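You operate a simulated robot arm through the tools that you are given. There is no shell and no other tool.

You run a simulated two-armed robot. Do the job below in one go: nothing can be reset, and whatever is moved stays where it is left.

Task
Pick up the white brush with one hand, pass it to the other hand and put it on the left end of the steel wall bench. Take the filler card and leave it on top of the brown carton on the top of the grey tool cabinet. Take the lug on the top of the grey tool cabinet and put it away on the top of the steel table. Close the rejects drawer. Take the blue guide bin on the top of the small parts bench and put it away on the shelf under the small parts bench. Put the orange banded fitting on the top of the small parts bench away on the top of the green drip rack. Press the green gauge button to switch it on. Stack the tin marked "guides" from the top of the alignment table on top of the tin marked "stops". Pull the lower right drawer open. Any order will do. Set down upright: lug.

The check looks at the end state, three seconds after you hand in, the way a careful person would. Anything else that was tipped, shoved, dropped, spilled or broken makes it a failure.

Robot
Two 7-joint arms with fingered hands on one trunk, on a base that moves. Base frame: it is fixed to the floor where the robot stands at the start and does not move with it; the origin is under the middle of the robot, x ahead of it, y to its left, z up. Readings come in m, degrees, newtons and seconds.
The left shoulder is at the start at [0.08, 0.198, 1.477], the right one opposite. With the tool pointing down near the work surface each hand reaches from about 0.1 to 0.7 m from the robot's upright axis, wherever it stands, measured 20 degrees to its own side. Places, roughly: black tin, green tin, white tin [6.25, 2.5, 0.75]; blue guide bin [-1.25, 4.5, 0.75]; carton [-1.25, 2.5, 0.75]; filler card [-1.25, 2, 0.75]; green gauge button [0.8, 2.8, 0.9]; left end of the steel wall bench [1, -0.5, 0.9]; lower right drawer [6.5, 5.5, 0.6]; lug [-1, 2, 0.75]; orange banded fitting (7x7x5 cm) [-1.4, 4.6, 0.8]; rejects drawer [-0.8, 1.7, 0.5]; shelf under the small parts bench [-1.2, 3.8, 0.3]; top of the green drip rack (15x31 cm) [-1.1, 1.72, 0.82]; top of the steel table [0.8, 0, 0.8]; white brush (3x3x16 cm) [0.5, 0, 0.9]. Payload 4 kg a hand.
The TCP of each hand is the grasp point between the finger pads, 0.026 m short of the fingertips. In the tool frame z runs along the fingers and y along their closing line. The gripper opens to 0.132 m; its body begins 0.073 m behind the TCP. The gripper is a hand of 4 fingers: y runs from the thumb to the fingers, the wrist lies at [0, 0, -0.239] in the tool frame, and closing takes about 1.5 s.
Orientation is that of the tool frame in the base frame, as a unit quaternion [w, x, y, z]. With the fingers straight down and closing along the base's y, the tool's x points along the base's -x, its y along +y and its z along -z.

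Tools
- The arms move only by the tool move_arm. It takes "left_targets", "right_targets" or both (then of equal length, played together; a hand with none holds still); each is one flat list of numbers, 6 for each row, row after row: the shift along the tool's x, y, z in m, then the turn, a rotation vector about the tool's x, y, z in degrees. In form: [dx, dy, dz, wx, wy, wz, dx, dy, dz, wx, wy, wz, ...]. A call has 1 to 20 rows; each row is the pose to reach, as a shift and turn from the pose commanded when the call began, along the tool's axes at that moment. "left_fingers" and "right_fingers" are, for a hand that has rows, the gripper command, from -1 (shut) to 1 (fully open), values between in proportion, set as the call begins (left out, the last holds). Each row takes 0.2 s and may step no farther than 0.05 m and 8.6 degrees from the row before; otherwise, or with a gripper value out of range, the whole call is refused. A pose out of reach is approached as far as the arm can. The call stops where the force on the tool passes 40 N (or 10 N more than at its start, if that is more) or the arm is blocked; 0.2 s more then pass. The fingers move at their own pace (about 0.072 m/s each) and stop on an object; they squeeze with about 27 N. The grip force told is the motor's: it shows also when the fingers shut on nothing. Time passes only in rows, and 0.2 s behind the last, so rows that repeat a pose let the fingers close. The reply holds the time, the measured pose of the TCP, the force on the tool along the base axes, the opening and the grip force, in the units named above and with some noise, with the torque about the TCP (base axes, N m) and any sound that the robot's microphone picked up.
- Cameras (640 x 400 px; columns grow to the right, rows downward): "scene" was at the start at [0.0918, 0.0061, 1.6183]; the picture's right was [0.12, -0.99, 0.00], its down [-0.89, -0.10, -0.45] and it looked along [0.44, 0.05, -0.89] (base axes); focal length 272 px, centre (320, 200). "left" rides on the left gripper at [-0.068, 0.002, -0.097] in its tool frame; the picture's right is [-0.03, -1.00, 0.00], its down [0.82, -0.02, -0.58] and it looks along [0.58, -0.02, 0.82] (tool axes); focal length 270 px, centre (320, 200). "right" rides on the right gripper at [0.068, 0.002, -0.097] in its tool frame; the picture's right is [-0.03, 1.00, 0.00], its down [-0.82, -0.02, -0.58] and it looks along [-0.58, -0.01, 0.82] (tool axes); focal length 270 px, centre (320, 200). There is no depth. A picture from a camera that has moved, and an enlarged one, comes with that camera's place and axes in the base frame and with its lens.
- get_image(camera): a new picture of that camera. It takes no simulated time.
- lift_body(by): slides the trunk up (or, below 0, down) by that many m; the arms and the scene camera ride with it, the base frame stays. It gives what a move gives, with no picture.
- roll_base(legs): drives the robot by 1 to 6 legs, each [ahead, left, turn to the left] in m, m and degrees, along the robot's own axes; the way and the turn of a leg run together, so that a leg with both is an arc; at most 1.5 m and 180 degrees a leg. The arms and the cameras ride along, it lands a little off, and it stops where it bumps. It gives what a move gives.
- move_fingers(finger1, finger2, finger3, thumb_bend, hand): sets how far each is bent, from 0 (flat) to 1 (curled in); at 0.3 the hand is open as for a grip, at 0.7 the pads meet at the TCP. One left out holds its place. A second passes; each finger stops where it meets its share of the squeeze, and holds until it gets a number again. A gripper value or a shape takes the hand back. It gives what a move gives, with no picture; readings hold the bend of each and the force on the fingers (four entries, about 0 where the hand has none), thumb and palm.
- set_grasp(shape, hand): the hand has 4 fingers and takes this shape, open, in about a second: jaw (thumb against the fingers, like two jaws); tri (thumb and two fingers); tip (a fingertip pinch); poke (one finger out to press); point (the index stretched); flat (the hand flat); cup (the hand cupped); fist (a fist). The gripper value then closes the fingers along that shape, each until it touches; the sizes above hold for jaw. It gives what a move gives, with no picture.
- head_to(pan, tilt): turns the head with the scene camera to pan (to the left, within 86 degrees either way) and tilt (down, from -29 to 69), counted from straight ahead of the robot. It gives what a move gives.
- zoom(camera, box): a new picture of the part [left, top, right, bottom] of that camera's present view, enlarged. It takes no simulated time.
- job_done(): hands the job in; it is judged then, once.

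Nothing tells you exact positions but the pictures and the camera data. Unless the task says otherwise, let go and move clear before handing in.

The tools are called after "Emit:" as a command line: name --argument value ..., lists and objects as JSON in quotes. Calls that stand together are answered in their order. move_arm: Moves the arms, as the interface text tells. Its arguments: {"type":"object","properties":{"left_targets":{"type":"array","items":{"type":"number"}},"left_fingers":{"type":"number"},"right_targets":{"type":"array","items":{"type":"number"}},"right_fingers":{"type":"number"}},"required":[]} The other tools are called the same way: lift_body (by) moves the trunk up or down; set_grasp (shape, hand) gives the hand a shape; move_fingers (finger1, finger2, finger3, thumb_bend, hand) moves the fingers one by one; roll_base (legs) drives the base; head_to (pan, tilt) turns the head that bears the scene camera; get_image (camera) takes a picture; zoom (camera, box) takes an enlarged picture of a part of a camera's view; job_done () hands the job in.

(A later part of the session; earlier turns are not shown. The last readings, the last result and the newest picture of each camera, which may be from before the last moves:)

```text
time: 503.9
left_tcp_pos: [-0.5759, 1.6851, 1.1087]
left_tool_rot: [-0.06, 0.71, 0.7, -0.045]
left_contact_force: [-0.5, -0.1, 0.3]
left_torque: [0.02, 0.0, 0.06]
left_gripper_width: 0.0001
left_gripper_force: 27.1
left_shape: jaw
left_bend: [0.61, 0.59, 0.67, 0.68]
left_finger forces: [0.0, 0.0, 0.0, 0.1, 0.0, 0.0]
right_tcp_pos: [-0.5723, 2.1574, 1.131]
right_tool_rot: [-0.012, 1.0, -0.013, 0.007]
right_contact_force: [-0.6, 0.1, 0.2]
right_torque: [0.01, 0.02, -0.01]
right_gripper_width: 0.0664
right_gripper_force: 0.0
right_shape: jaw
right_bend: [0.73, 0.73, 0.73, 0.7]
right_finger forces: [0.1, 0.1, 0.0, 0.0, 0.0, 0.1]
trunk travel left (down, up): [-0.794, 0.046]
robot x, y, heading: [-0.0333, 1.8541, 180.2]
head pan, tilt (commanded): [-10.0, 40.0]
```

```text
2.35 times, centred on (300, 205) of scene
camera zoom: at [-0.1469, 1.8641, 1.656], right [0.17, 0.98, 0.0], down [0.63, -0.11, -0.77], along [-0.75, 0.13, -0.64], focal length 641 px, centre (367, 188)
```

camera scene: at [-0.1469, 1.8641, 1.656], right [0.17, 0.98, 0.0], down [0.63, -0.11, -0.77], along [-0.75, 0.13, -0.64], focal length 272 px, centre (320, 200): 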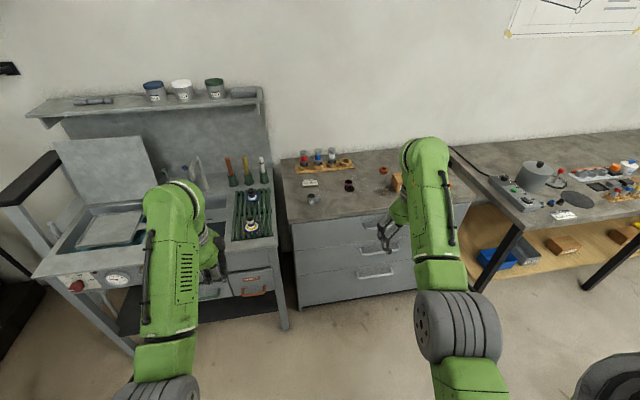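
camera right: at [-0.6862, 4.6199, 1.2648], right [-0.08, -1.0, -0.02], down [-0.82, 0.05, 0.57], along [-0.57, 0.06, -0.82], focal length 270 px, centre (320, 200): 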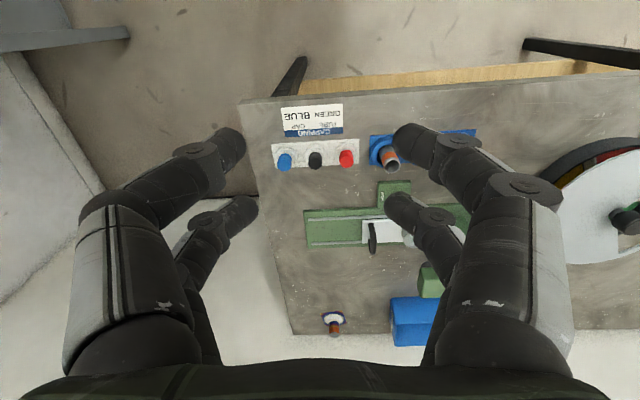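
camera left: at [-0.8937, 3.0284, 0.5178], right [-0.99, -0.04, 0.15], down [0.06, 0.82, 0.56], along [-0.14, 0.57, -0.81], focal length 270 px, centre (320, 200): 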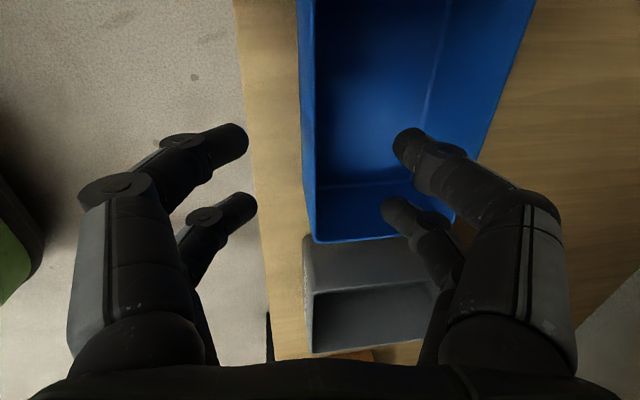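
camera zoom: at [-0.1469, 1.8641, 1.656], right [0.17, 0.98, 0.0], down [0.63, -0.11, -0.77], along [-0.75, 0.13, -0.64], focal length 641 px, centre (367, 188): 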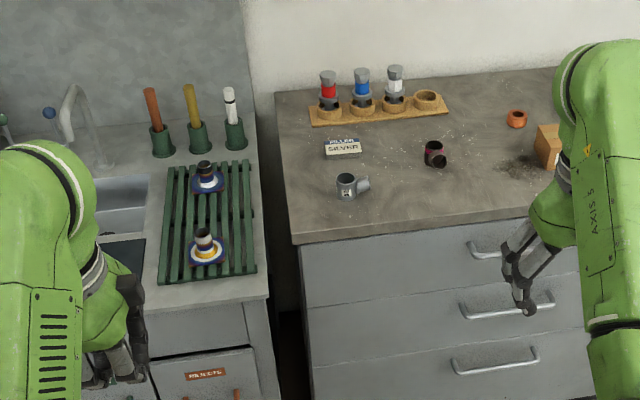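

I can read "FILLER SILVER" on the card at about (-1.30, 2.01); the lug stands in front of it at (-1.13, 2.00). I first return the left hand to its neutral orientation.

Emit:
move_arm --left_targets '[0, 0, 0, 0, 0, 8.2, 0, 0, 0, 0, 0, 16.4, 0, 0, 0, 0, 0, 24.6, 0, 0, 0, 0, 0, 32.8, 0, 0, 0, 0, 0, 41, 0, 0, 0, 0, 0, 49.2, 0, 0, 0, 0, 0, 57.4, 0, 0, 0, 0, 0, 65.6, 0, 0, 0, 0, 0, 73.8, 0, 0, 0, 0, 0, 82, 0, 0, 0, 0, 0, 90]' --left_fingers 0.3

Emit:
get_image --camera "right"

```text
time: 506.4
left_tcp_pos: [-0.5761, 1.685, 1.1091]
left_tool_rot: [-0.009, 0.997, -0.007, -0.075]
left_contact_force: [1.0, -0.4, -0.7]
left_torque: [-0.02, 0.02, -0.01]
left_gripper_width: 0.0855
left_gripper_force: 0.1
left_shape: jaw
left_bend: [0.7, 0.7, 0.7, 0.64]
left_finger forces: [0.0, 0.1, 0.0, 0.1, 0.1, 0.1]
right_tcp_pos: [-0.573, 2.1571, 1.1296]
right_tool_rot: [-0.012, 1.0, -0.013, 0.007]
right_contact_force: [0.2, -0.7, 0.2]
right_torque: [-0.01, -0.01, 0.04]
right_gripper_width: 0.0667
right_gripper_force: 0.0
right_shape: jaw
right_bend: [0.73, 0.73, 0.73, 0.7]
right_finger forces: [0.0, 0.1, 0.0, 0.0, 0.0, 0.0]
trunk travel left (down, up): [-0.794, 0.046]
robot x, y, heading: [-0.0345, 1.8505, 179.7]
head pan, tilt (commanded): [-10.0, 40.0]
```

```text
taken
camera right: at [-0.5043, 2.151, 1.2273], right [-0.05, -1.0, -0.02], down [-0.82, 0.03, 0.57], along [-0.56, 0.05, -0.82], focal length 270 px, centre (320, 200)
```

right: 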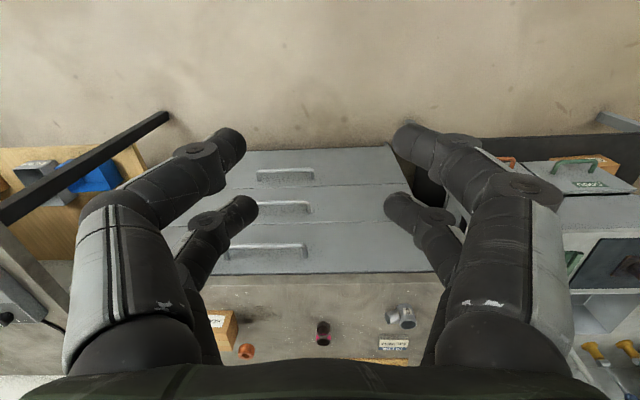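

Both cameras agree: card at (-1.24, 2.00, z≈0.846), lug at (-1.12, 1.99), cabinet top z≈0.835, front edge x≈-0.96. I turn the right hand 90° here in free space so its finger pairs lie along the card's length.

Emit:
move_arm --right_targets '[0, 0, 0, 0, 0, 8.2, 0, 0, 0, 0, 0, 16.4, 0, 0, 0, 0, 0, 24.6, 0, 0, 0, 0, 0, 32.8, 0, 0, 0, 0, 0, 41, 0, 0, 0, 0, 0, 49.2, 0, 0, 0, 0, 0, 57.4, 0, 0, 0, 0, 0, 65.6, 0, 0, 0, 0, 0, 73.8, 0, 0, 0, 0, 0, 82, 0, 0, 0, 0, 0, 90]' --left_targets '[0, 0, -0.01, 0, 0, 0, 0, 0, -0.02, 0, 0, 0, 0, 0, -0.03, 0, 0, 0, 0, 0, -0.04, 0, 0, 0, 0, 0, -0.04, 0, 0, 0, 0, 0, -0.04, 0, 0, 0, 0, 0, -0.04, 0, 0, 0, 0, 0, -0.04, 0, 0, 0, 0, 0, -0.04, 0, 0, 0, 0, 0, -0.04, 0, 0, 0, 0, 0, -0.04, 0, 0, 0]'

```text
time: 508.8
left_tcp_pos: [-0.5702, 1.6831, 1.15]
left_tool_rot: [-0.01, 0.997, -0.006, -0.075]
left_contact_force: [0.0, 0.6, 0.3]
left_torque: [0.01, 0.04, 0.01]
left_gripper_width: 0.0855
left_gripper_force: 0.0
left_shape: jaw
left_bend: [0.7, 0.7, 0.7, 0.64]
left_finger forces: [0.0, 0.0, 0.1, 0.1, 0.1, 0.0]
right_tcp_pos: [-0.5728, 2.1564, 1.1312]
right_tool_rot: [0.013, -0.696, 0.717, 0.003]
right_contact_force: [-0.8, 0.4, 1.1]
right_torque: [-0.01, 0.0, 0.0]
right_gripper_width: 0.0662
right_gripper_force: 0.1
right_shape: jaw
right_bend: [0.73, 0.73, 0.73, 0.7]
right_finger forces: [0.0, 0.1, 0.0, 0.0, 0.0, 0.0]
trunk travel left (down, up): [-0.794, 0.046]
robot x, y, heading: [-0.0344, 1.851, 179.8]
head pan, tilt (commanded): [-10.0, 40.0]
```

The roll works. I drive to the cabinet with the hands high.

Emit:
roll_base --legs '[[0, 0.156, 0], [0.585, 0, 0]]'

Emit:
get_image --camera "right"

Emit:
get_image --camera "scene"

```text
time: 513.1
left_tcp_pos: [-1.1604, 1.5344, 1.1493]
left_tool_rot: [-0.01, 0.997, -0.01, -0.076]
left_contact_force: [-1.2, -0.2, 0.0]
left_torque: [0.01, 0.03, -0.02]
left_gripper_width: 0.0854
left_gripper_force: 0.1
left_shape: jaw
left_bend: [0.7, 0.7, 0.7, 0.64]
left_finger forces: [0.0, 0.0, 0.0, 0.0, 0.0, 0.0]
right_tcp_pos: [-1.1595, 2.0087, 1.1326]
right_tool_rot: [0.013, -0.694, 0.719, 0.005]
right_contact_force: [1.1, 0.3, -0.2]
right_torque: [-0.05, 0.02, 0.0]
right_gripper_width: 0.0663
right_gripper_force: 0.0
right_shape: jaw
right_bend: [0.73, 0.73, 0.73, 0.7]
right_finger forces: [0.0, 0.0, 0.0, 0.1, 0.1, 0.0]
trunk travel left (down, up): [-0.794, 0.046]
robot x, y, heading: [-0.6203, 1.6991, 179.6]
head pan, tilt (commanded): [-10.0, 40.0]
```

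```text
taken
camera right: at [-1.1634, 1.9377, 1.2262], right [-1.0, 0.06, -0.01], down [0.04, 0.8, 0.6], along [0.04, 0.6, -0.8], focal length 270 px, centre (320, 200)
```

right: 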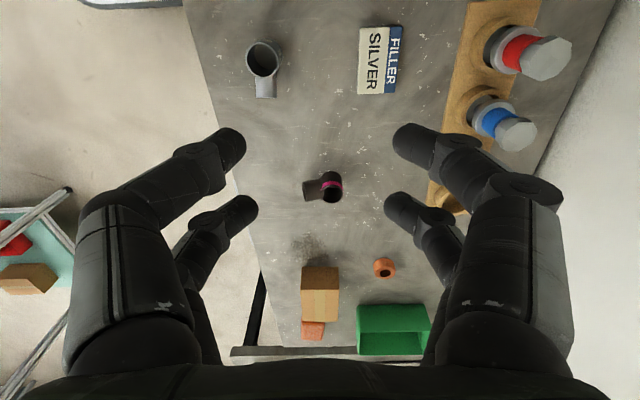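

```text
taken
camera scene: at [-0.7351, 1.7125, 1.6562], right [0.18, 0.98, 0.0], down [0.63, -0.12, -0.77], along [-0.75, 0.14, -0.64], focal length 272 px, centre (320, 200)
```

scene: 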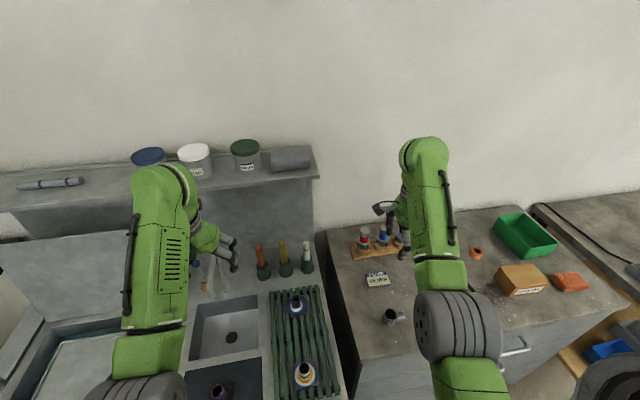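

The right camera gives a perfect overview: card at (-1.232, 2.005), carton at about (-1.13, 2.46), top z≈0.885. Before lowering I check what is below the left hand.

Emit:
get_image --camera "left"

```text
taken
camera left: at [-1.2142, 1.5336, 1.2562], right [0.0, 1.0, 0.02], down [0.89, -0.01, 0.45], along [0.45, 0.02, -0.89], focal length 270 px, centre (320, 200)
```

left: 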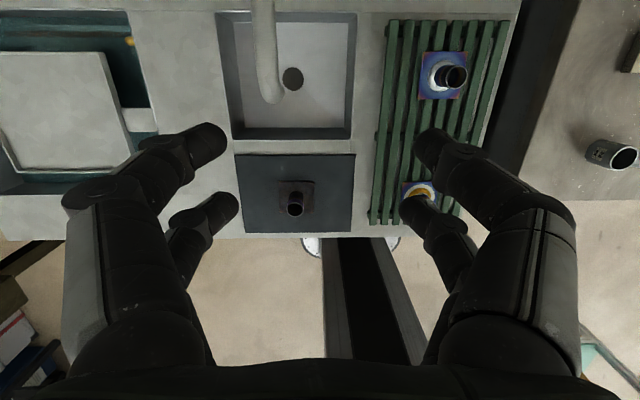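

Lowering the trunk would bring the left hand onto the faucet, so I go 4.5 cm closer instead and lower only the right arm.

Emit:
roll_base --legs '[[0.045, 0, 0]]'

Emit:
move_arm --right_targets '[0.002, 0.014, 0.03, 0, 0, 0, 0.004, 0.028, 0.07, 0, 0, 0, 0.004, 0.028, 0.11, 0, 0, 0, 0.004, 0.028, 0.15, 0, 0, 0]' --right_fingers 0.36

Emit:
get_image --camera "right"

```text
time: 514.0
left_tcp_pos: [-1.1813, 1.5355, 1.1524]
left_tool_rot: [-0.01, 0.997, -0.01, -0.078]
left_contact_force: [-0.6, 0.4, -0.7]
left_torque: [0.01, 0.03, -0.02]
left_gripper_width: 0.0853
left_gripper_force: 0.1
left_shape: jaw
left_bend: [0.7, 0.7, 0.7, 0.64]
left_finger forces: [0.1, 0.0, 0.0, 0.0, 0.0, 0.2]
right_tcp_pos: [-1.1803, 2.0082, 1.1342]
right_tool_rot: [0.011, -0.694, 0.72, 0.005]
right_contact_force: [-0.4, 0.4, -1.0]
right_torque: [-0.02, 0.04, 0.01]
right_gripper_width: 0.0666
right_gripper_force: 0.1
right_shape: jaw
right_bend: [0.73, 0.73, 0.73, 0.7]
right_finger forces: [0.0, 0.0, 0.0, 0.1, 0.0, 0.0]
trunk travel left (down, up): [-0.794, 0.046]
robot x, y, heading: [-0.6467, 1.6985, 179.6]
head pan, tilt (commanded): [-10.0, 40.0]
stopped in leg 1: the robot was blocked; the commanded pose is now the measured one
```

```text
time: 515.0
left_tcp_pos: [-1.1858, 1.5372, 1.1496]
left_tool_rot: [-0.01, 0.997, -0.01, -0.075]
left_contact_force: [-0.3, 0.2, 0.0]
left_torque: [-0.01, -0.05, 0.02]
left_gripper_width: 0.0854
left_gripper_force: 0.1
left_shape: jaw
left_bend: [0.7, 0.7, 0.7, 0.64]
left_finger forces: [0.0, 0.0, 0.0, 0.1, 0.0, 0.0]
right_tcp_pos: [-1.2112, 2.0091, 0.9834]
right_tool_rot: [0.012, -0.695, 0.719, 0.006]
right_contact_force: [0.1, -0.3, 0.4]
right_torque: [0.0, 0.02, 0.02]
right_gripper_width: 0.0892
right_gripper_force: 0.2
right_shape: jaw
right_bend: [0.69, 0.69, 0.69, 0.61]
right_finger forces: [0.1, 0.0, 0.0, 0.0, 0.0, 0.1]
trunk travel left (down, up): [-0.794, 0.046]
robot x, y, heading: [-0.6417, 1.7013, 179.4]
head pan, tilt (commanded): [-10.0, 40.0]
```

```text
taken
camera right: at [-1.2148, 1.9387, 1.0774], right [-1.0, 0.06, -0.01], down [0.04, 0.8, 0.6], along [0.04, 0.6, -0.8], focal length 270 px, centre (320, 200)
```

right: 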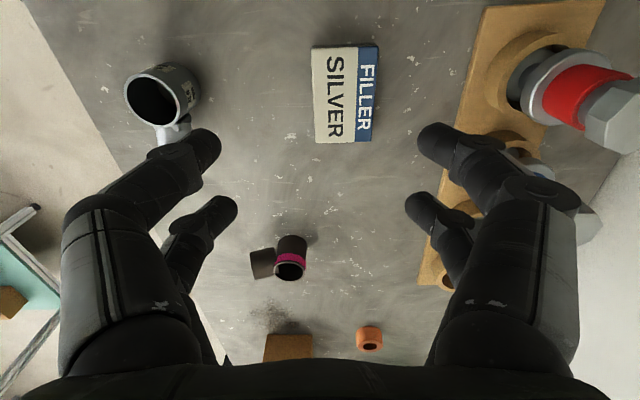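

The card is clearly in view, 5×7.7 cm, centred at (-1.230, 2.003). I lower the trunk only 5 cm (left hand stays above the faucet) and bring the right hand down to the card.

Emit:
lift_body --by -0.05

Emit:
move_arm --right_targets '[0.003, 0.01, 0.02, 0, 0, 0, 0.0066, 0.019, 0.04, 0, 0, 0, 0.0066, 0.019, 0.055, 0, 0, 0, 0.0066, 0.019, 0.065, 0, 0, 0]'

Emit:
get_image --camera "right"

```text
time: 515.9
left_tcp_pos: [-1.1835, 1.5358, 1.1007]
left_tool_rot: [-0.01, 0.997, -0.01, -0.076]
left_contact_force: [0.3, -0.2, -0.1]
left_torque: [0.0, -0.02, -0.02]
left_gripper_width: 0.0856
left_gripper_force: 0.1
left_shape: jaw
left_bend: [0.7, 0.7, 0.7, 0.64]
left_finger forces: [0.0, 0.1, 0.0, 0.0, 0.1, 0.0]
right_tcp_pos: [-1.2089, 2.0091, 0.9341]
right_tool_rot: [0.013, -0.695, 0.719, 0.004]
right_contact_force: [0.4, -0.1, -0.1]
right_torque: [0.01, -0.01, 0.01]
right_gripper_width: 0.0895
right_gripper_force: 0.0
right_shape: jaw
right_bend: [0.69, 0.69, 0.69, 0.61]
right_finger forces: [0.0, 0.1, 0.0, 0.0, 0.1, 0.1]
trunk travel left (down, up): [-0.744, 0.096]
robot x, y, heading: [-0.6462, 1.7013, 179.7]
head pan, tilt (commanded): [-10.0, 40.0]
```

```text
time: 516.9
left_tcp_pos: [-1.1836, 1.5354, 1.1006]
left_tool_rot: [-0.01, 0.997, -0.01, -0.077]
left_contact_force: [0.6, -0.6, 0.3]
left_torque: [0.0, -0.03, 0.0]
left_gripper_width: 0.0854
left_gripper_force: 0.0
left_shape: jaw
left_bend: [0.7, 0.7, 0.7, 0.64]
left_finger forces: [0.1, 0.0, 0.1, 0.1, 0.0, 0.0]
right_tcp_pos: [-1.2265, 2.0059, 0.8684]
right_tool_rot: [0.013, -0.695, 0.719, 0.004]
right_contact_force: [-0.2, 1.1, -0.1]
right_torque: [-0.02, -0.02, -0.02]
right_gripper_width: 0.0894
right_gripper_force: 0.1
right_shape: jaw
right_bend: [0.69, 0.69, 0.69, 0.61]
right_finger forces: [0.0, 0.1, 0.0, 0.0, 0.1, 0.1]
trunk travel left (down, up): [-0.744, 0.096]
robot x, y, heading: [-0.6443, 1.7, 179.8]
head pan, tilt (commanded): [-10.0, 40.0]
```

```text
taken
camera right: at [-1.2316, 1.9346, 0.9623], right [-1.0, 0.06, -0.01], down [0.04, 0.8, 0.6], along [0.04, 0.6, -0.8], focal length 270 px, centre (320, 200)
```

right: 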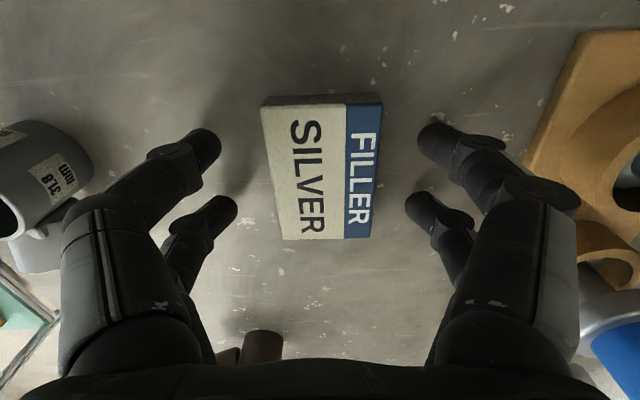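

The card lies between the fingers. I lower 4 mm and close.

Emit:
move_arm --right_targets '[0, 0, 0.004, 0, 0, 0, 0, 0, 0.004, 0, 0, 0]'

Emit:
move_arm --right_targets '[0, 0, 0, 0, 0, 0, 0, 0, 0, 0, 0, 0, 0, 0, 0, 0, 0, 0, 0, 0, 0, 0, 0, 0, 0, 0, 0, 0, 0, 0, 0, 0, 0, 0, 0, 0, 0, 0, 0, 0, 0, 0]' --right_fingers -1

Emit:
get_image --camera "right"

```text
time: 517.5
left_tcp_pos: [-1.1841, 1.5363, 1.1011]
left_tool_rot: [-0.01, 0.997, -0.011, -0.076]
left_contact_force: [0.5, -0.6, -0.7]
left_torque: [-0.03, 0.0, -0.01]
left_gripper_width: 0.0854
left_gripper_force: 0.1
left_shape: jaw
left_bend: [0.7, 0.7, 0.7, 0.64]
left_finger forces: [0.0, 0.0, 0.1, 0.1, 0.0, 0.1]
right_tcp_pos: [-1.2272, 2.0058, 0.8673]
right_tool_rot: [0.012, -0.694, 0.72, 0.005]
right_contact_force: [1.5, 1.2, 10.8]
right_torque: [-0.16, 0.55, -0.04]
right_gripper_width: 0.089
right_gripper_force: 0.0
right_shape: jaw
right_bend: [0.71, 0.69, 0.69, 0.61]
right_finger forces: [10.0, 0.5, 0.0, 0.0, 0.1, 0.1]
trunk travel left (down, up): [-0.744, 0.096]
robot x, y, heading: [-0.6468, 1.697, 179.5]
head pan, tilt (commanded): [-10.0, 40.0]
```

```text
time: 519.1
left_tcp_pos: [-1.1828, 1.5355, 1.1005]
left_tool_rot: [-0.01, 0.997, -0.01, -0.076]
left_contact_force: [0.5, 0.5, -0.7]
left_torque: [0.01, 0.01, -0.02]
left_gripper_width: 0.0857
left_gripper_force: 0.1
left_shape: jaw
left_bend: [0.7, 0.7, 0.7, 0.64]
left_finger forces: [0.0, 0.1, 0.1, 0.0, 0.1, 0.0]
right_tcp_pos: [-1.2274, 2.0038, 0.8656]
right_tool_rot: [0.013, -0.694, 0.719, 0.006]
right_contact_force: [-4.6, 1.8, 13.8]
right_torque: [-0.16, 0.96, -0.17]
right_gripper_width: 0.0316
right_gripper_force: 27.2
right_shape: jaw
right_bend: [0.71, 0.71, 0.72, 0.71]
right_finger forces: [32.8, 27.5, 22.8, 0.0, 22.7, 0.0]
trunk travel left (down, up): [-0.744, 0.096]
robot x, y, heading: [-0.6477, 1.6981, 179.3]
head pan, tilt (commanded): [-10.0, 40.0]
```

```text
taken
camera right: at [-1.2312, 1.934, 0.9605], right [-1.0, 0.06, -0.01], down [0.04, 0.8, 0.6], along [0.04, 0.6, -0.8], focal length 270 px, centre (320, 200)
```

right: 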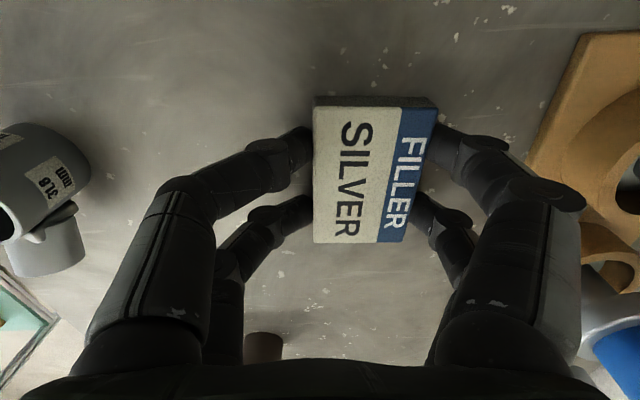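

The card is gripped by all digits. I lift it 8 cm.

Emit:
move_arm --right_targets '[0, 0, -0.01, 0, 0, 0, 0, 0, -0.03, 0, 0, 0, 0, 0, -0.06, 0, 0, 0, 0, 0, -0.09, 0, 0, 0]'

Emit:
get_image --camera "right"

```text
time: 520.1
left_tcp_pos: [-1.1841, 1.5345, 1.1011]
left_tool_rot: [-0.011, 0.997, -0.01, -0.077]
left_contact_force: [0.1, -0.8, 0.1]
left_torque: [-0.03, -0.03, 0.01]
left_gripper_width: 0.0853
left_gripper_force: 0.1
left_shape: jaw
left_bend: [0.7, 0.7, 0.7, 0.64]
left_finger forces: [0.0, 0.0, 0.0, 0.0, 0.0, 0.0]
right_tcp_pos: [-1.2305, 2.003, 0.9543]
right_tool_rot: [0.014, -0.695, 0.719, 0.003]
right_contact_force: [-0.2, -0.4, -0.1]
right_torque: [0.0, -0.02, 0.02]
right_gripper_width: 0.0316
right_gripper_force: 27.2
right_shape: jaw
right_bend: [0.71, 0.71, 0.72, 0.71]
right_finger forces: [26.3, 25.5, 25.4, 0.0, 26.4, 0.0]
trunk travel left (down, up): [-0.744, 0.096]
robot x, y, heading: [-0.6437, 1.6989, 179.8]
head pan, tilt (commanded): [-10.0, 40.0]
```

```text
taken
camera right: at [-1.2337, 1.9312, 1.0489], right [-1.0, 0.06, -0.01], down [0.04, 0.8, 0.6], along [0.05, 0.6, -0.8], focal length 270 px, centre (320, 200)
```

right: 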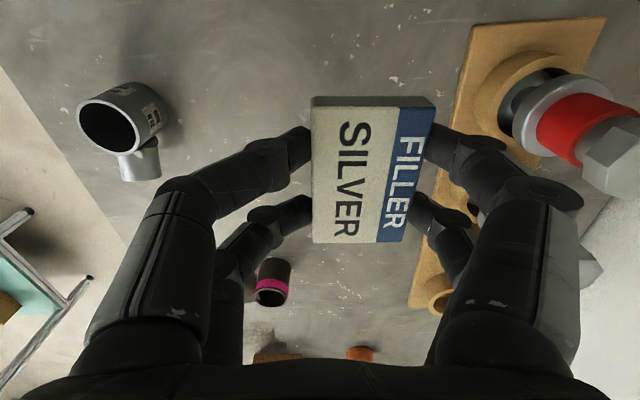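

The card is held level. I raise slightly and move the base sideways to bring it over the carton.

Emit:
lift_body --by 0.05

Emit:
roll_base --legs '[[-0.03, 0, 0], [0, -0.45, 0]]'

Emit:
get_image --camera "right"

Emit:
zoom --camera "scene" --box '[300, 160, 520, 320]'

```text
time: 521.0
left_tcp_pos: [-1.185, 1.536, 1.1495]
left_tool_rot: [-0.011, 0.997, -0.01, -0.075]
left_contact_force: [0.1, 0.1, 0.7]
left_torque: [0.0, -0.01, -0.01]
left_gripper_width: 0.0851
left_gripper_force: 0.0
left_shape: jaw
left_bend: [0.7, 0.7, 0.7, 0.64]
left_finger forces: [0.0, 0.0, 0.0, 0.0, 0.1, 0.0]
right_tcp_pos: [-1.2304, 2.003, 1.0052]
right_tool_rot: [0.014, -0.694, 0.719, 0.004]
right_contact_force: [0.3, 0.2, -0.7]
right_torque: [-0.01, -0.01, 0.01]
right_gripper_width: 0.0313
right_gripper_force: 27.0
right_shape: jaw
right_bend: [0.71, 0.71, 0.72, 0.71]
right_finger forces: [26.4, 25.4, 25.5, 0.0, 26.5, 0.1]
trunk travel left (down, up): [-0.794, 0.046]
robot x, y, heading: [-0.6442, 1.6997, 179.6]
head pan, tilt (commanded): [-10.0, 40.0]
```

```text
time: 524.2
left_tcp_pos: [-1.1497, 1.9843, 1.1503]
left_tool_rot: [-0.011, 0.997, -0.01, -0.077]
left_contact_force: [0.2, -0.3, 0.7]
left_torque: [0.03, 0.0, -0.01]
left_gripper_width: 0.0856
left_gripper_force: 0.0
left_shape: jaw
left_bend: [0.7, 0.7, 0.7, 0.64]
left_finger forces: [0.0, 0.1, 0.0, 0.1, 0.1, 0.0]
right_tcp_pos: [-1.1954, 2.4508, 1.0063]
right_tool_rot: [0.013, -0.695, 0.719, 0.005]
right_contact_force: [-0.3, -0.3, -0.3]
right_torque: [-0.01, 0.04, 0.0]
right_gripper_width: 0.0312
right_gripper_force: 27.1
right_shape: jaw
right_bend: [0.71, 0.71, 0.72, 0.71]
right_finger forces: [26.5, 25.4, 25.4, 0.0, 26.4, 0.0]
trunk travel left (down, up): [-0.794, 0.046]
robot x, y, heading: [-0.6089, 2.1474, 179.6]
head pan, tilt (commanded): [-10.0, 40.0]
```

```text
taken
camera right: at [-1.1993, 2.3803, 1.0997], right [-1.0, 0.06, -0.01], down [0.04, 0.8, 0.6], along [0.04, 0.6, -0.8], focal length 270 px, centre (320, 200)
```

right: 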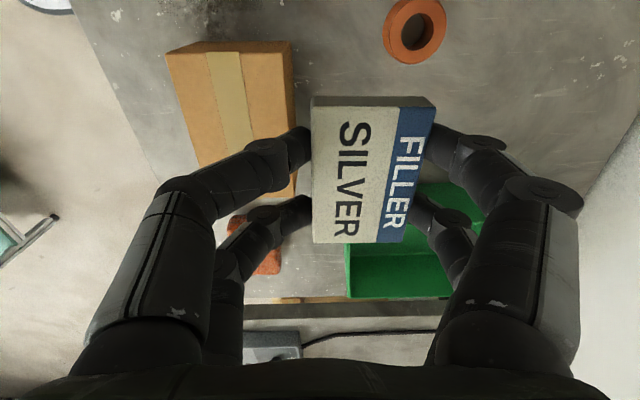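

```text
2.50 times, centred on (410, 240) of scene
camera zoom: at [-0.725, 2.1611, 1.656], right [0.18, 0.98, 0.0], down [0.63, -0.12, -0.77], along [-0.75, 0.14, -0.64], focal length 681 px, centre (95, 100)
```

zoom: 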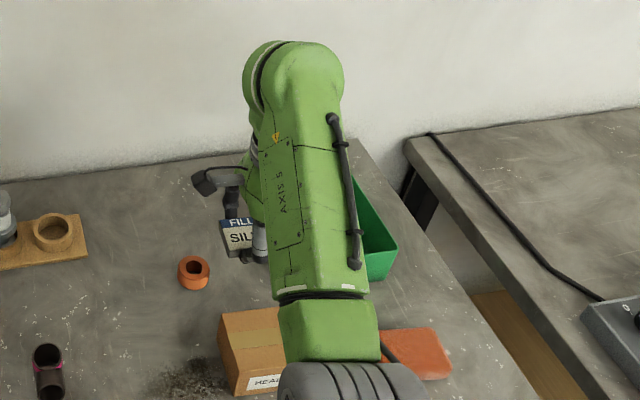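

Triangulating, the carton top is at z≈0.915, x −1.168…−1.105, y from 2.40. The card's centre sits 2.6 cm ahead of my TCP. I shift the hand so the card comes over the carton's middle.

Emit:
move_arm --right_targets '[-0.005, -0.028, 0, 0, 0, 0, -0.01, -0.056, 0, 0, 0, 0, -0.0149, -0.0844, 0, 0, 0, 0]'

Emit:
get_image --camera "right"

Emit:
zoom --camera "scene" --box '[300, 160, 520, 320]'

```text
time: 525.0
left_tcp_pos: [-1.1492, 1.9863, 1.1513]
left_tool_rot: [-0.011, 0.997, -0.01, -0.077]
left_contact_force: [0.1, 0.4, -0.7]
left_torque: [0.0, 0.01, -0.01]
left_gripper_width: 0.0856
left_gripper_force: 0.1
left_shape: jaw
left_bend: [0.7, 0.7, 0.7, 0.64]
left_finger forces: [0.1, 0.0, 0.0, 0.0, 0.0, 0.0]
right_tcp_pos: [-1.1092, 2.4633, 1.0084]
right_tool_rot: [0.011, -0.695, 0.719, 0.005]
right_contact_force: [-0.3, 0.1, -1.2]
right_torque: [0.02, 0.02, 0.0]
right_gripper_width: 0.0312
right_gripper_force: 26.5
right_shape: jaw
right_bend: [0.71, 0.71, 0.72, 0.71]
right_finger forces: [26.6, 25.4, 25.3, 0.0, 26.5, 0.0]
trunk travel left (down, up): [-0.794, 0.046]
robot x, y, heading: [-0.6141, 2.1475, 179.9]
head pan, tilt (commanded): [-10.0, 40.0]
```

```text
taken
camera right: at [-1.1133, 2.3938, 1.1025], right [-1.0, 0.06, -0.01], down [0.04, 0.8, 0.6], along [0.04, 0.6, -0.8], focal length 270 px, centre (320, 200)
```

right: 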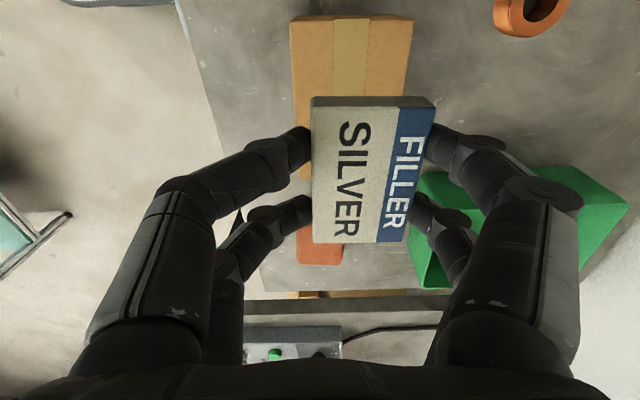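

```text
2.50 times, centred on (410, 240) of scene
camera zoom: at [-0.7234, 2.164, 1.6561], right [0.18, 0.98, 0.0], down [0.63, -0.12, -0.77], along [-0.75, 0.14, -0.64], focal length 681 px, centre (95, 100)
```

zoom: 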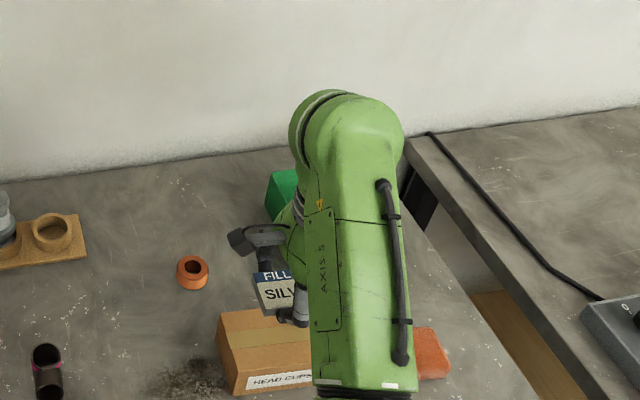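

The card is now over the carton's middle. I lower it in steps until it touches.

Emit:
move_arm --right_targets '[0, 0, 0.02, 0, 0, 0, 0, 0, 0.04, 0, 0, 0, 0, 0, 0.05, 0, 0, 0]'

Emit:
get_image --camera "right"

Emit:
zoom --camera "scene" --box '[330, 220, 450, 320]'

```text
time: 525.8
left_tcp_pos: [-1.1501, 1.9853, 1.1488]
left_tool_rot: [-0.01, 0.997, -0.009, -0.077]
left_contact_force: [-0.4, 0.0, 0.2]
left_torque: [0.01, 0.01, -0.01]
left_gripper_width: 0.0855
left_gripper_force: 0.1
left_shape: jaw
left_bend: [0.7, 0.7, 0.7, 0.64]
left_finger forces: [0.1, 0.0, 0.0, 0.0, 0.0, 0.0]
right_tcp_pos: [-1.1108, 2.4663, 0.957]
right_tool_rot: [0.013, -0.695, 0.719, 0.004]
right_contact_force: [-0.1, -0.1, -0.5]
right_torque: [0.0, 0.01, 0.02]
right_gripper_width: 0.0311
right_gripper_force: 27.3
right_shape: jaw
right_bend: [0.71, 0.71, 0.72, 0.71]
right_finger forces: [26.3, 25.5, 25.3, 0.0, 26.5, 0.0]
trunk travel left (down, up): [-0.794, 0.046]
robot x, y, heading: [-0.6127, 2.1509, 179.6]
head pan, tilt (commanded): [-10.0, 40.0]
```

```text
taken
camera right: at [-1.1146, 2.3964, 1.0509], right [-1.0, 0.06, -0.01], down [0.04, 0.8, 0.6], along [0.04, 0.6, -0.8], focal length 270 px, centre (320, 200)
```

right: 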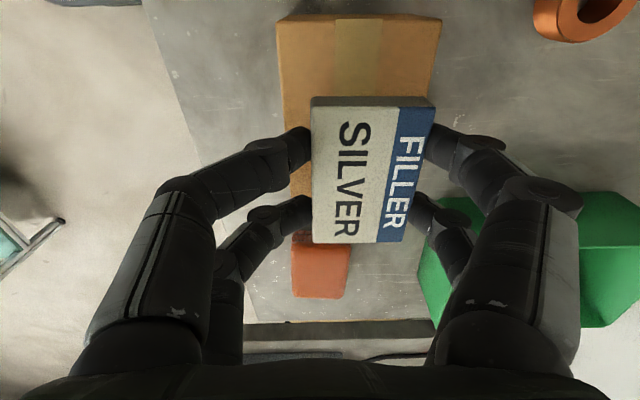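

```text
4.00 times, centred on (390, 270) of scene
camera zoom: at [-0.7253, 2.1645, 1.656], right [0.18, 0.98, 0.0], down [0.63, -0.12, -0.77], along [-0.75, 0.14, -0.64], focal length 1090 px, centre (40, -80)
```

zoom: 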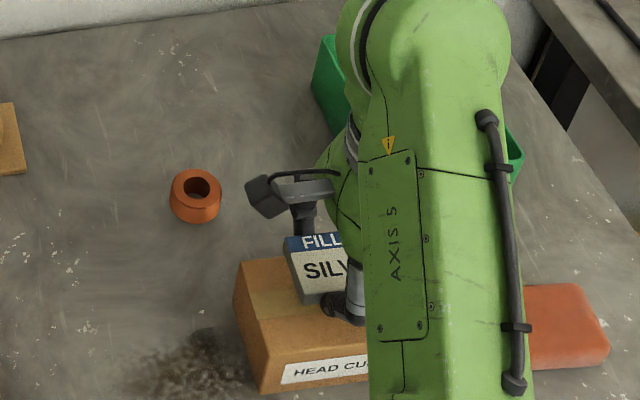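

Emit:
move_arm --right_targets '[0, 0, 0.004, 0, 0, 0, 0, 0, 0.008, 0, 0, 0]'

Emit:
move_arm --right_targets '[0, 0, 0.002, 0, 0, 0, 0, 0, 0.004, 0, 0, 0]'

```text
time: 526.4
left_tcp_pos: [-1.1502, 1.9857, 1.1505]
left_tool_rot: [-0.01, 0.997, -0.01, -0.077]
left_contact_force: [-0.3, -0.3, -0.4]
left_torque: [0.02, 0.02, -0.03]
left_gripper_width: 0.0858
left_gripper_force: 0.0
left_shape: jaw
left_bend: [0.7, 0.7, 0.7, 0.64]
left_finger forces: [0.0, 0.1, 0.0, 0.0, 0.0, 0.0]
right_tcp_pos: [-1.1098, 2.4678, 0.948]
right_tool_rot: [0.013, -0.695, 0.718, 0.004]
right_contact_force: [0.0, 0.3, -0.3]
right_torque: [0.03, -0.01, -0.01]
right_gripper_width: 0.0313
right_gripper_force: 27.4
right_shape: jaw
right_bend: [0.71, 0.71, 0.72, 0.71]
right_finger forces: [26.4, 25.6, 25.3, 0.0, 26.5, 0.1]
trunk travel left (down, up): [-0.794, 0.046]
robot x, y, heading: [-0.6088, 2.1476, 179.6]
head pan, tilt (commanded): [-10.0, 40.0]
```

```text
time: 527.0
left_tcp_pos: [-1.1499, 1.9869, 1.1507]
left_tool_rot: [-0.01, 0.997, -0.01, -0.077]
left_contact_force: [-0.3, -1.1, 0.4]
left_torque: [-0.02, 0.0, -0.02]
left_gripper_width: 0.0859
left_gripper_force: 0.1
left_shape: jaw
left_bend: [0.7, 0.7, 0.7, 0.64]
left_finger forces: [0.0, 0.0, 0.0, 0.0, 0.1, 0.0]
right_tcp_pos: [-1.1108, 2.4667, 0.9444]
right_tool_rot: [0.014, -0.695, 0.718, 0.004]
right_contact_force: [-0.6, -0.3, -0.4]
right_torque: [0.02, -0.03, -0.01]
right_gripper_width: 0.0311
right_gripper_force: 27.1
right_shape: jaw
right_bend: [0.71, 0.71, 0.72, 0.71]
right_finger forces: [26.4, 25.6, 25.3, 0.0, 26.6, 0.0]
trunk travel left (down, up): [-0.794, 0.046]
robot x, y, heading: [-0.61, 2.1514, 179.7]
head pan, tilt (commanded): [-10.0, 40.0]
```

No contact yet; continuing downward in small steps.

Emit:
move_arm --right_targets '[0, 0, 0.003, 0, 0, 0, 0, 0, 0.006, 0, 0, 0]'

Emit:
move_arm --right_targets '[0, 0, 0.002, 0, 0, 0, 0, 0, 0.004, 0, 0, 0]'

Emit:
get_image --camera "right"

```text
time: 527.6
left_tcp_pos: [-1.1495, 1.9868, 1.15]
left_tool_rot: [-0.01, 0.997, -0.01, -0.076]
left_contact_force: [0.4, -0.2, 0.1]
left_torque: [0.0, -0.02, 0.0]
left_gripper_width: 0.0856
left_gripper_force: 0.0
left_shape: jaw
left_bend: [0.7, 0.7, 0.7, 0.64]
left_finger forces: [0.0, 0.1, 0.0, 0.1, 0.1, 0.0]
right_tcp_pos: [-1.1099, 2.4667, 0.9381]
right_tool_rot: [0.013, -0.694, 0.719, 0.004]
right_contact_force: [0.0, -0.1, -0.8]
right_torque: [0.0, -0.02, -0.01]
right_gripper_width: 0.0313
right_gripper_force: 27.5
right_shape: jaw
right_bend: [0.71, 0.71, 0.72, 0.71]
right_finger forces: [26.4, 25.6, 25.4, 0.0, 26.6, 0.0]
trunk travel left (down, up): [-0.794, 0.046]
robot x, y, heading: [-0.6124, 2.1476, 179.6]
head pan, tilt (commanded): [-10.0, 40.0]
```

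```text
time: 528.2
left_tcp_pos: [-1.1508, 1.9866, 1.1509]
left_tool_rot: [-0.011, 0.997, -0.009, -0.077]
left_contact_force: [0.5, 0.4, 0.1]
left_torque: [0.01, 0.01, 0.03]
left_gripper_width: 0.0853
left_gripper_force: 0.1
left_shape: jaw
left_bend: [0.7, 0.7, 0.7, 0.64]
left_finger forces: [0.0, 0.1, 0.0, 0.0, 0.0, 0.1]
right_tcp_pos: [-1.1107, 2.4663, 0.9347]
right_tool_rot: [0.012, -0.695, 0.719, 0.004]
right_contact_force: [0.6, -0.2, -0.6]
right_torque: [0.01, -0.01, -0.02]
right_gripper_width: 0.0311
right_gripper_force: 27.2
right_shape: jaw
right_bend: [0.71, 0.71, 0.72, 0.71]
right_finger forces: [26.5, 25.6, 25.3, 0.0, 26.6, 0.1]
trunk travel left (down, up): [-0.794, 0.046]
robot x, y, heading: [-0.6091, 2.1468, 179.4]
head pan, tilt (commanded): [-10.0, 40.0]
```

```text
taken
camera right: at [-1.1141, 2.3955, 1.0288], right [-1.0, 0.06, -0.01], down [0.04, 0.8, 0.6], along [0.04, 0.6, -0.8], focal length 270 px, centre (320, 200)
```

right: 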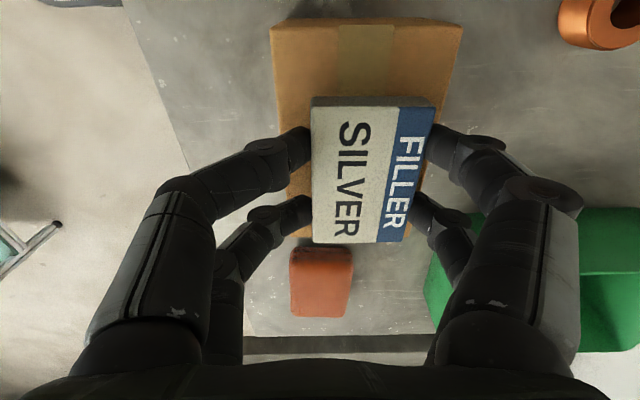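

The card is nicely centred above the carton (about 1 cm to go). Continuing down.

Emit:
move_arm --right_targets '[0, 0, 0.003, 0, 0, 0, 0, 0, 0.006, 0, 0, 0]'

Emit:
move_arm --right_targets '[0, 0, 0.002, 0, 0, 0, 0, 0, 0.004, 0, 0, 0]'

Emit:
move_arm --right_targets '[0, 0, 0.002, 0, 0, 0, 0, 0, 0.004, 0, 0, 0]'

```text
time: 528.8
left_tcp_pos: [-1.1507, 1.986, 1.1497]
left_tool_rot: [-0.011, 0.997, -0.01, -0.076]
left_contact_force: [0.0, 0.6, 0.4]
left_torque: [0.0, 0.0, -0.04]
left_gripper_width: 0.0853
left_gripper_force: 0.1
left_shape: jaw
left_bend: [0.7, 0.7, 0.7, 0.64]
left_finger forces: [0.0, 0.0, 0.0, 0.0, 0.0, 0.0]
right_tcp_pos: [-1.1097, 2.4672, 0.9284]
right_tool_rot: [0.013, -0.695, 0.719, 0.004]
right_contact_force: [-0.8, -0.9, -0.9]
right_torque: [0.01, 0.0, -0.01]
right_gripper_width: 0.0313
right_gripper_force: 27.2
right_shape: jaw
right_bend: [0.71, 0.71, 0.72, 0.71]
right_finger forces: [26.4, 25.5, 25.3, 0.0, 26.5, 0.0]
trunk travel left (down, up): [-0.794, 0.046]
robot x, y, heading: [-0.6135, 2.1459, 179.7]
head pan, tilt (commanded): [-10.0, 40.0]
```

```text
time: 529.4
left_tcp_pos: [-1.1492, 1.985, 1.1506]
left_tool_rot: [-0.01, 0.997, -0.01, -0.076]
left_contact_force: [-1.0, 0.0, 0.0]
left_torque: [0.0, 0.02, 0.02]
left_gripper_width: 0.0857
left_gripper_force: 0.1
left_shape: jaw
left_bend: [0.7, 0.7, 0.7, 0.64]
left_finger forces: [0.0, 0.0, 0.1, 0.0, 0.0, 0.0]
right_tcp_pos: [-1.1093, 2.4669, 0.9269]
right_tool_rot: [0.012, -0.695, 0.719, 0.007]
right_contact_force: [-0.6, 0.3, 9.8]
right_torque: [-0.18, 0.53, 0.05]
right_gripper_width: 0.031
right_gripper_force: 27.2
right_shape: jaw
right_bend: [0.71, 0.71, 0.72, 0.71]
right_finger forces: [35.5, 25.9, 25.0, 0.0, 26.3, 0.1]
trunk travel left (down, up): [-0.794, 0.046]
robot x, y, heading: [-0.6081, 2.149, 179.7]
head pan, tilt (commanded): [-10.0, 40.0]
```

```text
time: 530.0
left_tcp_pos: [-1.1474, 1.9834, 1.1514]
left_tool_rot: [-0.011, 0.997, -0.009, -0.078]
left_contact_force: [-0.2, -0.8, -0.2]
left_torque: [-0.03, 0.02, -0.03]
left_gripper_width: 0.0855
left_gripper_force: 0.1
left_shape: jaw
left_bend: [0.7, 0.7, 0.7, 0.64]
left_finger forces: [0.0, 0.0, 0.0, 0.0, 0.1, 0.0]
right_tcp_pos: [-1.1078, 2.4667, 0.9256]
right_tool_rot: [0.011, -0.696, 0.718, 0.008]
right_contact_force: [-1.4, 1.1, 33.7]
right_torque: [-0.58, 1.13, 0.0]
right_gripper_width: 0.0316
right_gripper_force: 27.1
right_shape: jaw
right_bend: [0.72, 0.71, 0.72, 0.71]
right_finger forces: [44.0, 29.0, 23.3, 0.0, 39.9, 0.0]
trunk travel left (down, up): [-0.794, 0.046]
robot x, y, heading: [-0.6153, 2.1515, 179.7]
head pan, tilt (commanded): [-10.0, 40.0]
```

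Contact. I relieve the pressure by 4 mm and open.

Emit:
move_arm --right_targets '[0, 0, -0.004, 0, 0, 0]'

Emit:
move_arm --right_targets '[0, 0, 0, 0, 0, 0, 0, 0, 0, 0, 0, 0, 0, 0, 0, 0, 0, 0, 0, 0, 0, 0, 0, 0, 0, 0, 0, 0, 0, 0]' --right_fingers 0.5

Emit:
get_image --camera "right"

```text
time: 530.4
left_tcp_pos: [-1.149, 1.9863, 1.1503]
left_tool_rot: [-0.01, 0.997, -0.009, -0.078]
left_contact_force: [-0.6, -0.3, -0.6]
left_torque: [-0.03, 0.0, 0.03]
left_gripper_width: 0.0856
left_gripper_force: 0.2
left_shape: jaw
left_bend: [0.7, 0.7, 0.7, 0.64]
left_finger forces: [0.1, 0.1, 0.0, 0.1, 0.1, 0.0]
right_tcp_pos: [-1.1079, 2.4665, 0.9267]
right_tool_rot: [0.013, -0.695, 0.718, 0.006]
right_contact_force: [-6.3, 2.9, 23.4]
right_torque: [-0.24, 1.43, -0.22]
right_gripper_width: 0.0314
right_gripper_force: 26.2
right_shape: jaw
right_bend: [0.72, 0.71, 0.72, 0.71]
right_finger forces: [40.6, 31.0, 23.5, 0.0, 24.9, 0.0]
trunk travel left (down, up): [-0.794, 0.046]
robot x, y, heading: [-0.6117, 2.1486, 179.6]
head pan, tilt (commanded): [-10.0, 40.0]
```

```text
time: 531.6
left_tcp_pos: [-1.1482, 1.9849, 1.1515]
left_tool_rot: [-0.01, 0.997, -0.008, -0.079]
left_contact_force: [0.5, -0.2, -0.5]
left_torque: [0.01, 0.06, -0.02]
left_gripper_width: 0.0856
left_gripper_force: 0.0
left_shape: jaw
left_bend: [0.7, 0.7, 0.7, 0.64]
left_finger forces: [0.1, 0.0, 0.0, 0.0, 0.1, 0.0]
right_tcp_pos: [-1.107, 2.4676, 0.9272]
right_tool_rot: [0.012, -0.695, 0.719, 0.005]
right_contact_force: [4.5, 0.1, 21.4]
right_torque: [-0.37, 1.0, 0.09]
right_gripper_width: 0.0954
right_gripper_force: 0.0
right_shape: jaw
right_bend: [0.72, 0.65, 0.64, 0.51]
right_finger forces: [19.6, 2.1, 0.0, 0.0, 0.1, 0.0]
trunk travel left (down, up): [-0.794, 0.046]
robot x, y, heading: [-0.6128, 2.1516, 179.5]
head pan, tilt (commanded): [-10.0, 40.0]
```

```text
taken
camera right: at [-1.1102, 2.3958, 1.0206], right [-1.0, 0.06, -0.01], down [0.04, 0.8, 0.6], along [0.04, 0.6, -0.8], focal length 270 px, centre (320, 200)
```

right: 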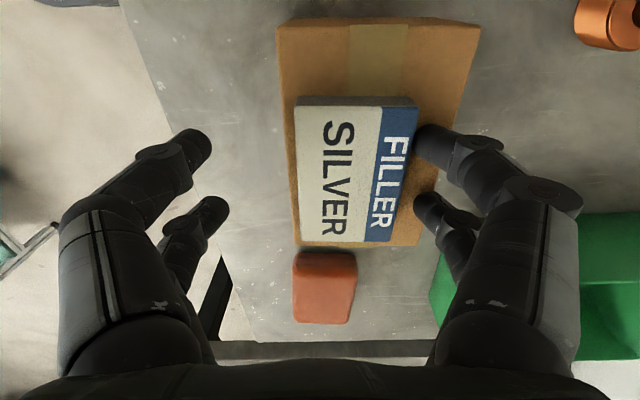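

The card rests on the carton. I lift the hand straight up.

Emit:
move_arm --right_targets '[0, 0, -0.01, 0, 0, 0, 0, 0, -0.03, 0, 0, 0, 0, 0, -0.06, 0, 0, 0, 0, 0, -0.1, 0, 0, 0]'

Emit:
get_image --camera "right"

```text
time: 532.6
left_tcp_pos: [-1.1497, 1.9848, 1.1506]
left_tool_rot: [-0.01, 0.997, -0.009, -0.077]
left_contact_force: [-0.3, 0.0, 0.1]
left_torque: [-0.01, -0.02, 0.05]
left_gripper_width: 0.0856
left_gripper_force: 0.1
left_shape: jaw
left_bend: [0.7, 0.7, 0.7, 0.64]
left_finger forces: [0.0, 0.0, 0.0, 0.0, 0.0, 0.1]
right_tcp_pos: [-1.1116, 2.4656, 1.026]
right_tool_rot: [0.014, -0.695, 0.719, 0.004]
right_contact_force: [-0.3, 0.1, 0.6]
right_torque: [-0.06, 0.01, 0.0]
right_gripper_width: 0.0987
right_gripper_force: 0.1
right_shape: jaw
right_bend: [0.64, 0.64, 0.64, 0.51]
right_finger forces: [0.1, 0.1, 0.1, 0.1, 0.0, 0.1]
trunk travel left (down, up): [-0.794, 0.046]
robot x, y, heading: [-0.6111, 2.1496, 179.5]
head pan, tilt (commanded): [-10.0, 40.0]
```

```text
taken
camera right: at [-1.1153, 2.3946, 1.1195], right [-1.0, 0.06, -0.01], down [0.04, 0.8, 0.6], along [0.05, 0.6, -0.8], focal length 270 px, centre (320, 200)
```

right: 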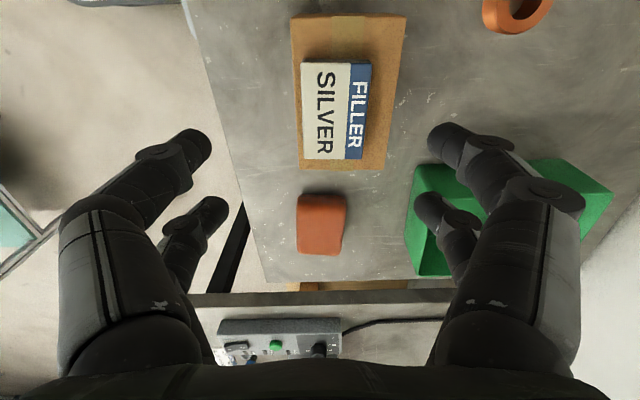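

The filler card lies on the carton. Next the lug: its top is at z≈0.877, centred at (-1.092, 1.988), with the side stub pointing right. I move back left over it.

Emit:
roll_base --legs '[[-0.02, 0, 0], [0, 0.472, 0]]'

Emit:
get_image --camera "right"

Emit:
zoom --camera "scene" --box '[320, 220, 480, 340]'

```text
time: 535.9
left_tcp_pos: [-1.1343, 1.5105, 1.1515]
left_tool_rot: [-0.01, 0.997, -0.011, -0.077]
left_contact_force: [0.3, 0.3, -0.1]
left_torque: [-0.02, -0.01, -0.01]
left_gripper_width: 0.0856
left_gripper_force: 0.1
left_shape: jaw
left_bend: [0.7, 0.7, 0.7, 0.64]
left_finger forces: [0.1, 0.0, 0.0, 0.1, 0.0, 0.0]
right_tcp_pos: [-1.096, 1.9908, 1.026]
right_tool_rot: [0.012, -0.694, 0.72, 0.003]
right_contact_force: [-0.5, -0.5, -1.1]
right_torque: [0.0, -0.02, 0.02]
right_gripper_width: 0.0988
right_gripper_force: 0.0
right_shape: jaw
right_bend: [0.64, 0.64, 0.64, 0.51]
right_finger forces: [0.1, 0.0, 0.0, 0.0, 0.0, 0.1]
trunk travel left (down, up): [-0.794, 0.046]
robot x, y, heading: [-0.5964, 1.6767, 179.5]
head pan, tilt (commanded): [-10.0, 40.0]
```

```text
taken
camera right: at [-1.0996, 1.92, 1.1196], right [-1.0, 0.06, -0.01], down [0.04, 0.8, 0.6], along [0.05, 0.59, -0.8], focal length 270 px, centre (320, 200)
```

right: 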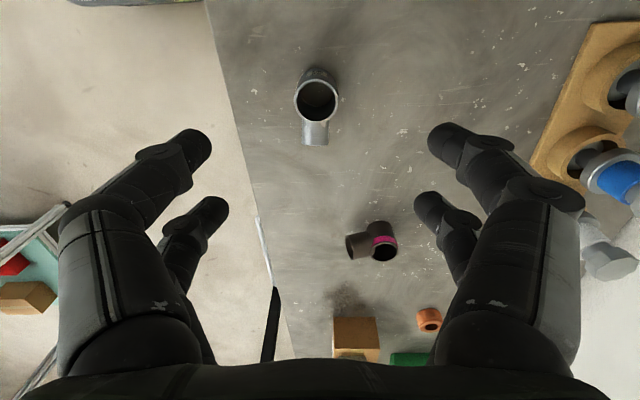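

```text
3.33 times, centred on (400, 280) of scene
camera zoom: at [-0.7093, 1.6886, 1.6559], right [0.18, 0.98, 0.0], down [0.63, -0.12, -0.77], along [-0.75, 0.14, -0.64], focal length 908 px, centre (53, -67)
```

zoom: 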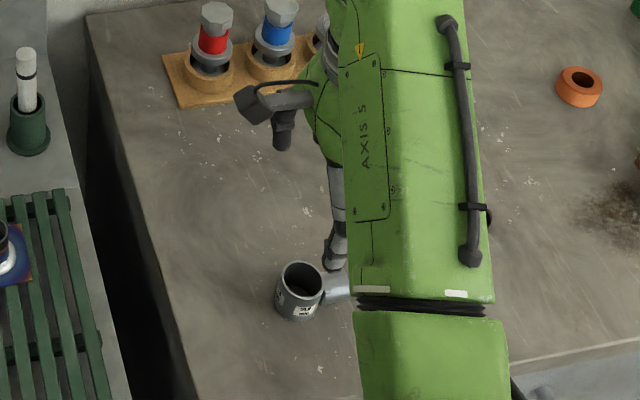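

The lug stands upright, tube 3.8 cm wide with a stub to the right. I descend around it with the fingers closing front-to-back.

Emit:
move_arm --right_targets '[-0.005, -0.002, 0.03, 0, 0, 0, -0.0092, -0.0047, 0.07, 0, 0, 0, -0.0092, -0.0047, 0.11, 0, 0, 0, -0.0092, -0.0047, 0.14, 0, 0, 0, -0.0092, -0.0047, 0.153, 0, 0, 0]'

Emit:
get_image --camera "right"

```text
time: 537.1
left_tcp_pos: [-1.1358, 1.5095, 1.15]
left_tool_rot: [-0.01, 0.997, -0.011, -0.077]
left_contact_force: [0.2, -0.6, 0.5]
left_torque: [-0.01, 0.01, -0.02]
left_gripper_width: 0.0857
left_gripper_force: 0.1
left_shape: jaw
left_bend: [0.7, 0.7, 0.7, 0.64]
left_finger forces: [0.0, 0.0, 0.1, 0.0, 0.1, 0.0]
right_tcp_pos: [-1.0888, 2.0032, 0.873]
right_tool_rot: [0.012, -0.694, 0.72, 0.004]
right_contact_force: [-0.1, -0.2, 0.8]
right_torque: [0.02, 0.0, 0.02]
right_gripper_width: 0.0986
right_gripper_force: 0.0
right_shape: jaw
right_bend: [0.64, 0.64, 0.64, 0.51]
right_finger forces: [0.0, 0.0, 0.0, 0.0, 0.0, 0.0]
trunk travel left (down, up): [-0.794, 0.046]
robot x, y, heading: [-0.5972, 1.6707, 179.3]
head pan, tilt (commanded): [-10.0, 40.0]
```

```text
taken
camera right: at [-1.0924, 1.932, 0.9676], right [-1.0, 0.06, -0.01], down [0.04, 0.8, 0.6], along [0.05, 0.6, -0.8], focal length 270 px, centre (320, 200)
```

right: 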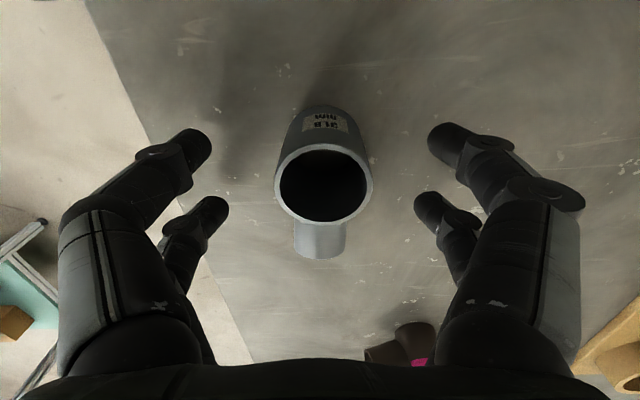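

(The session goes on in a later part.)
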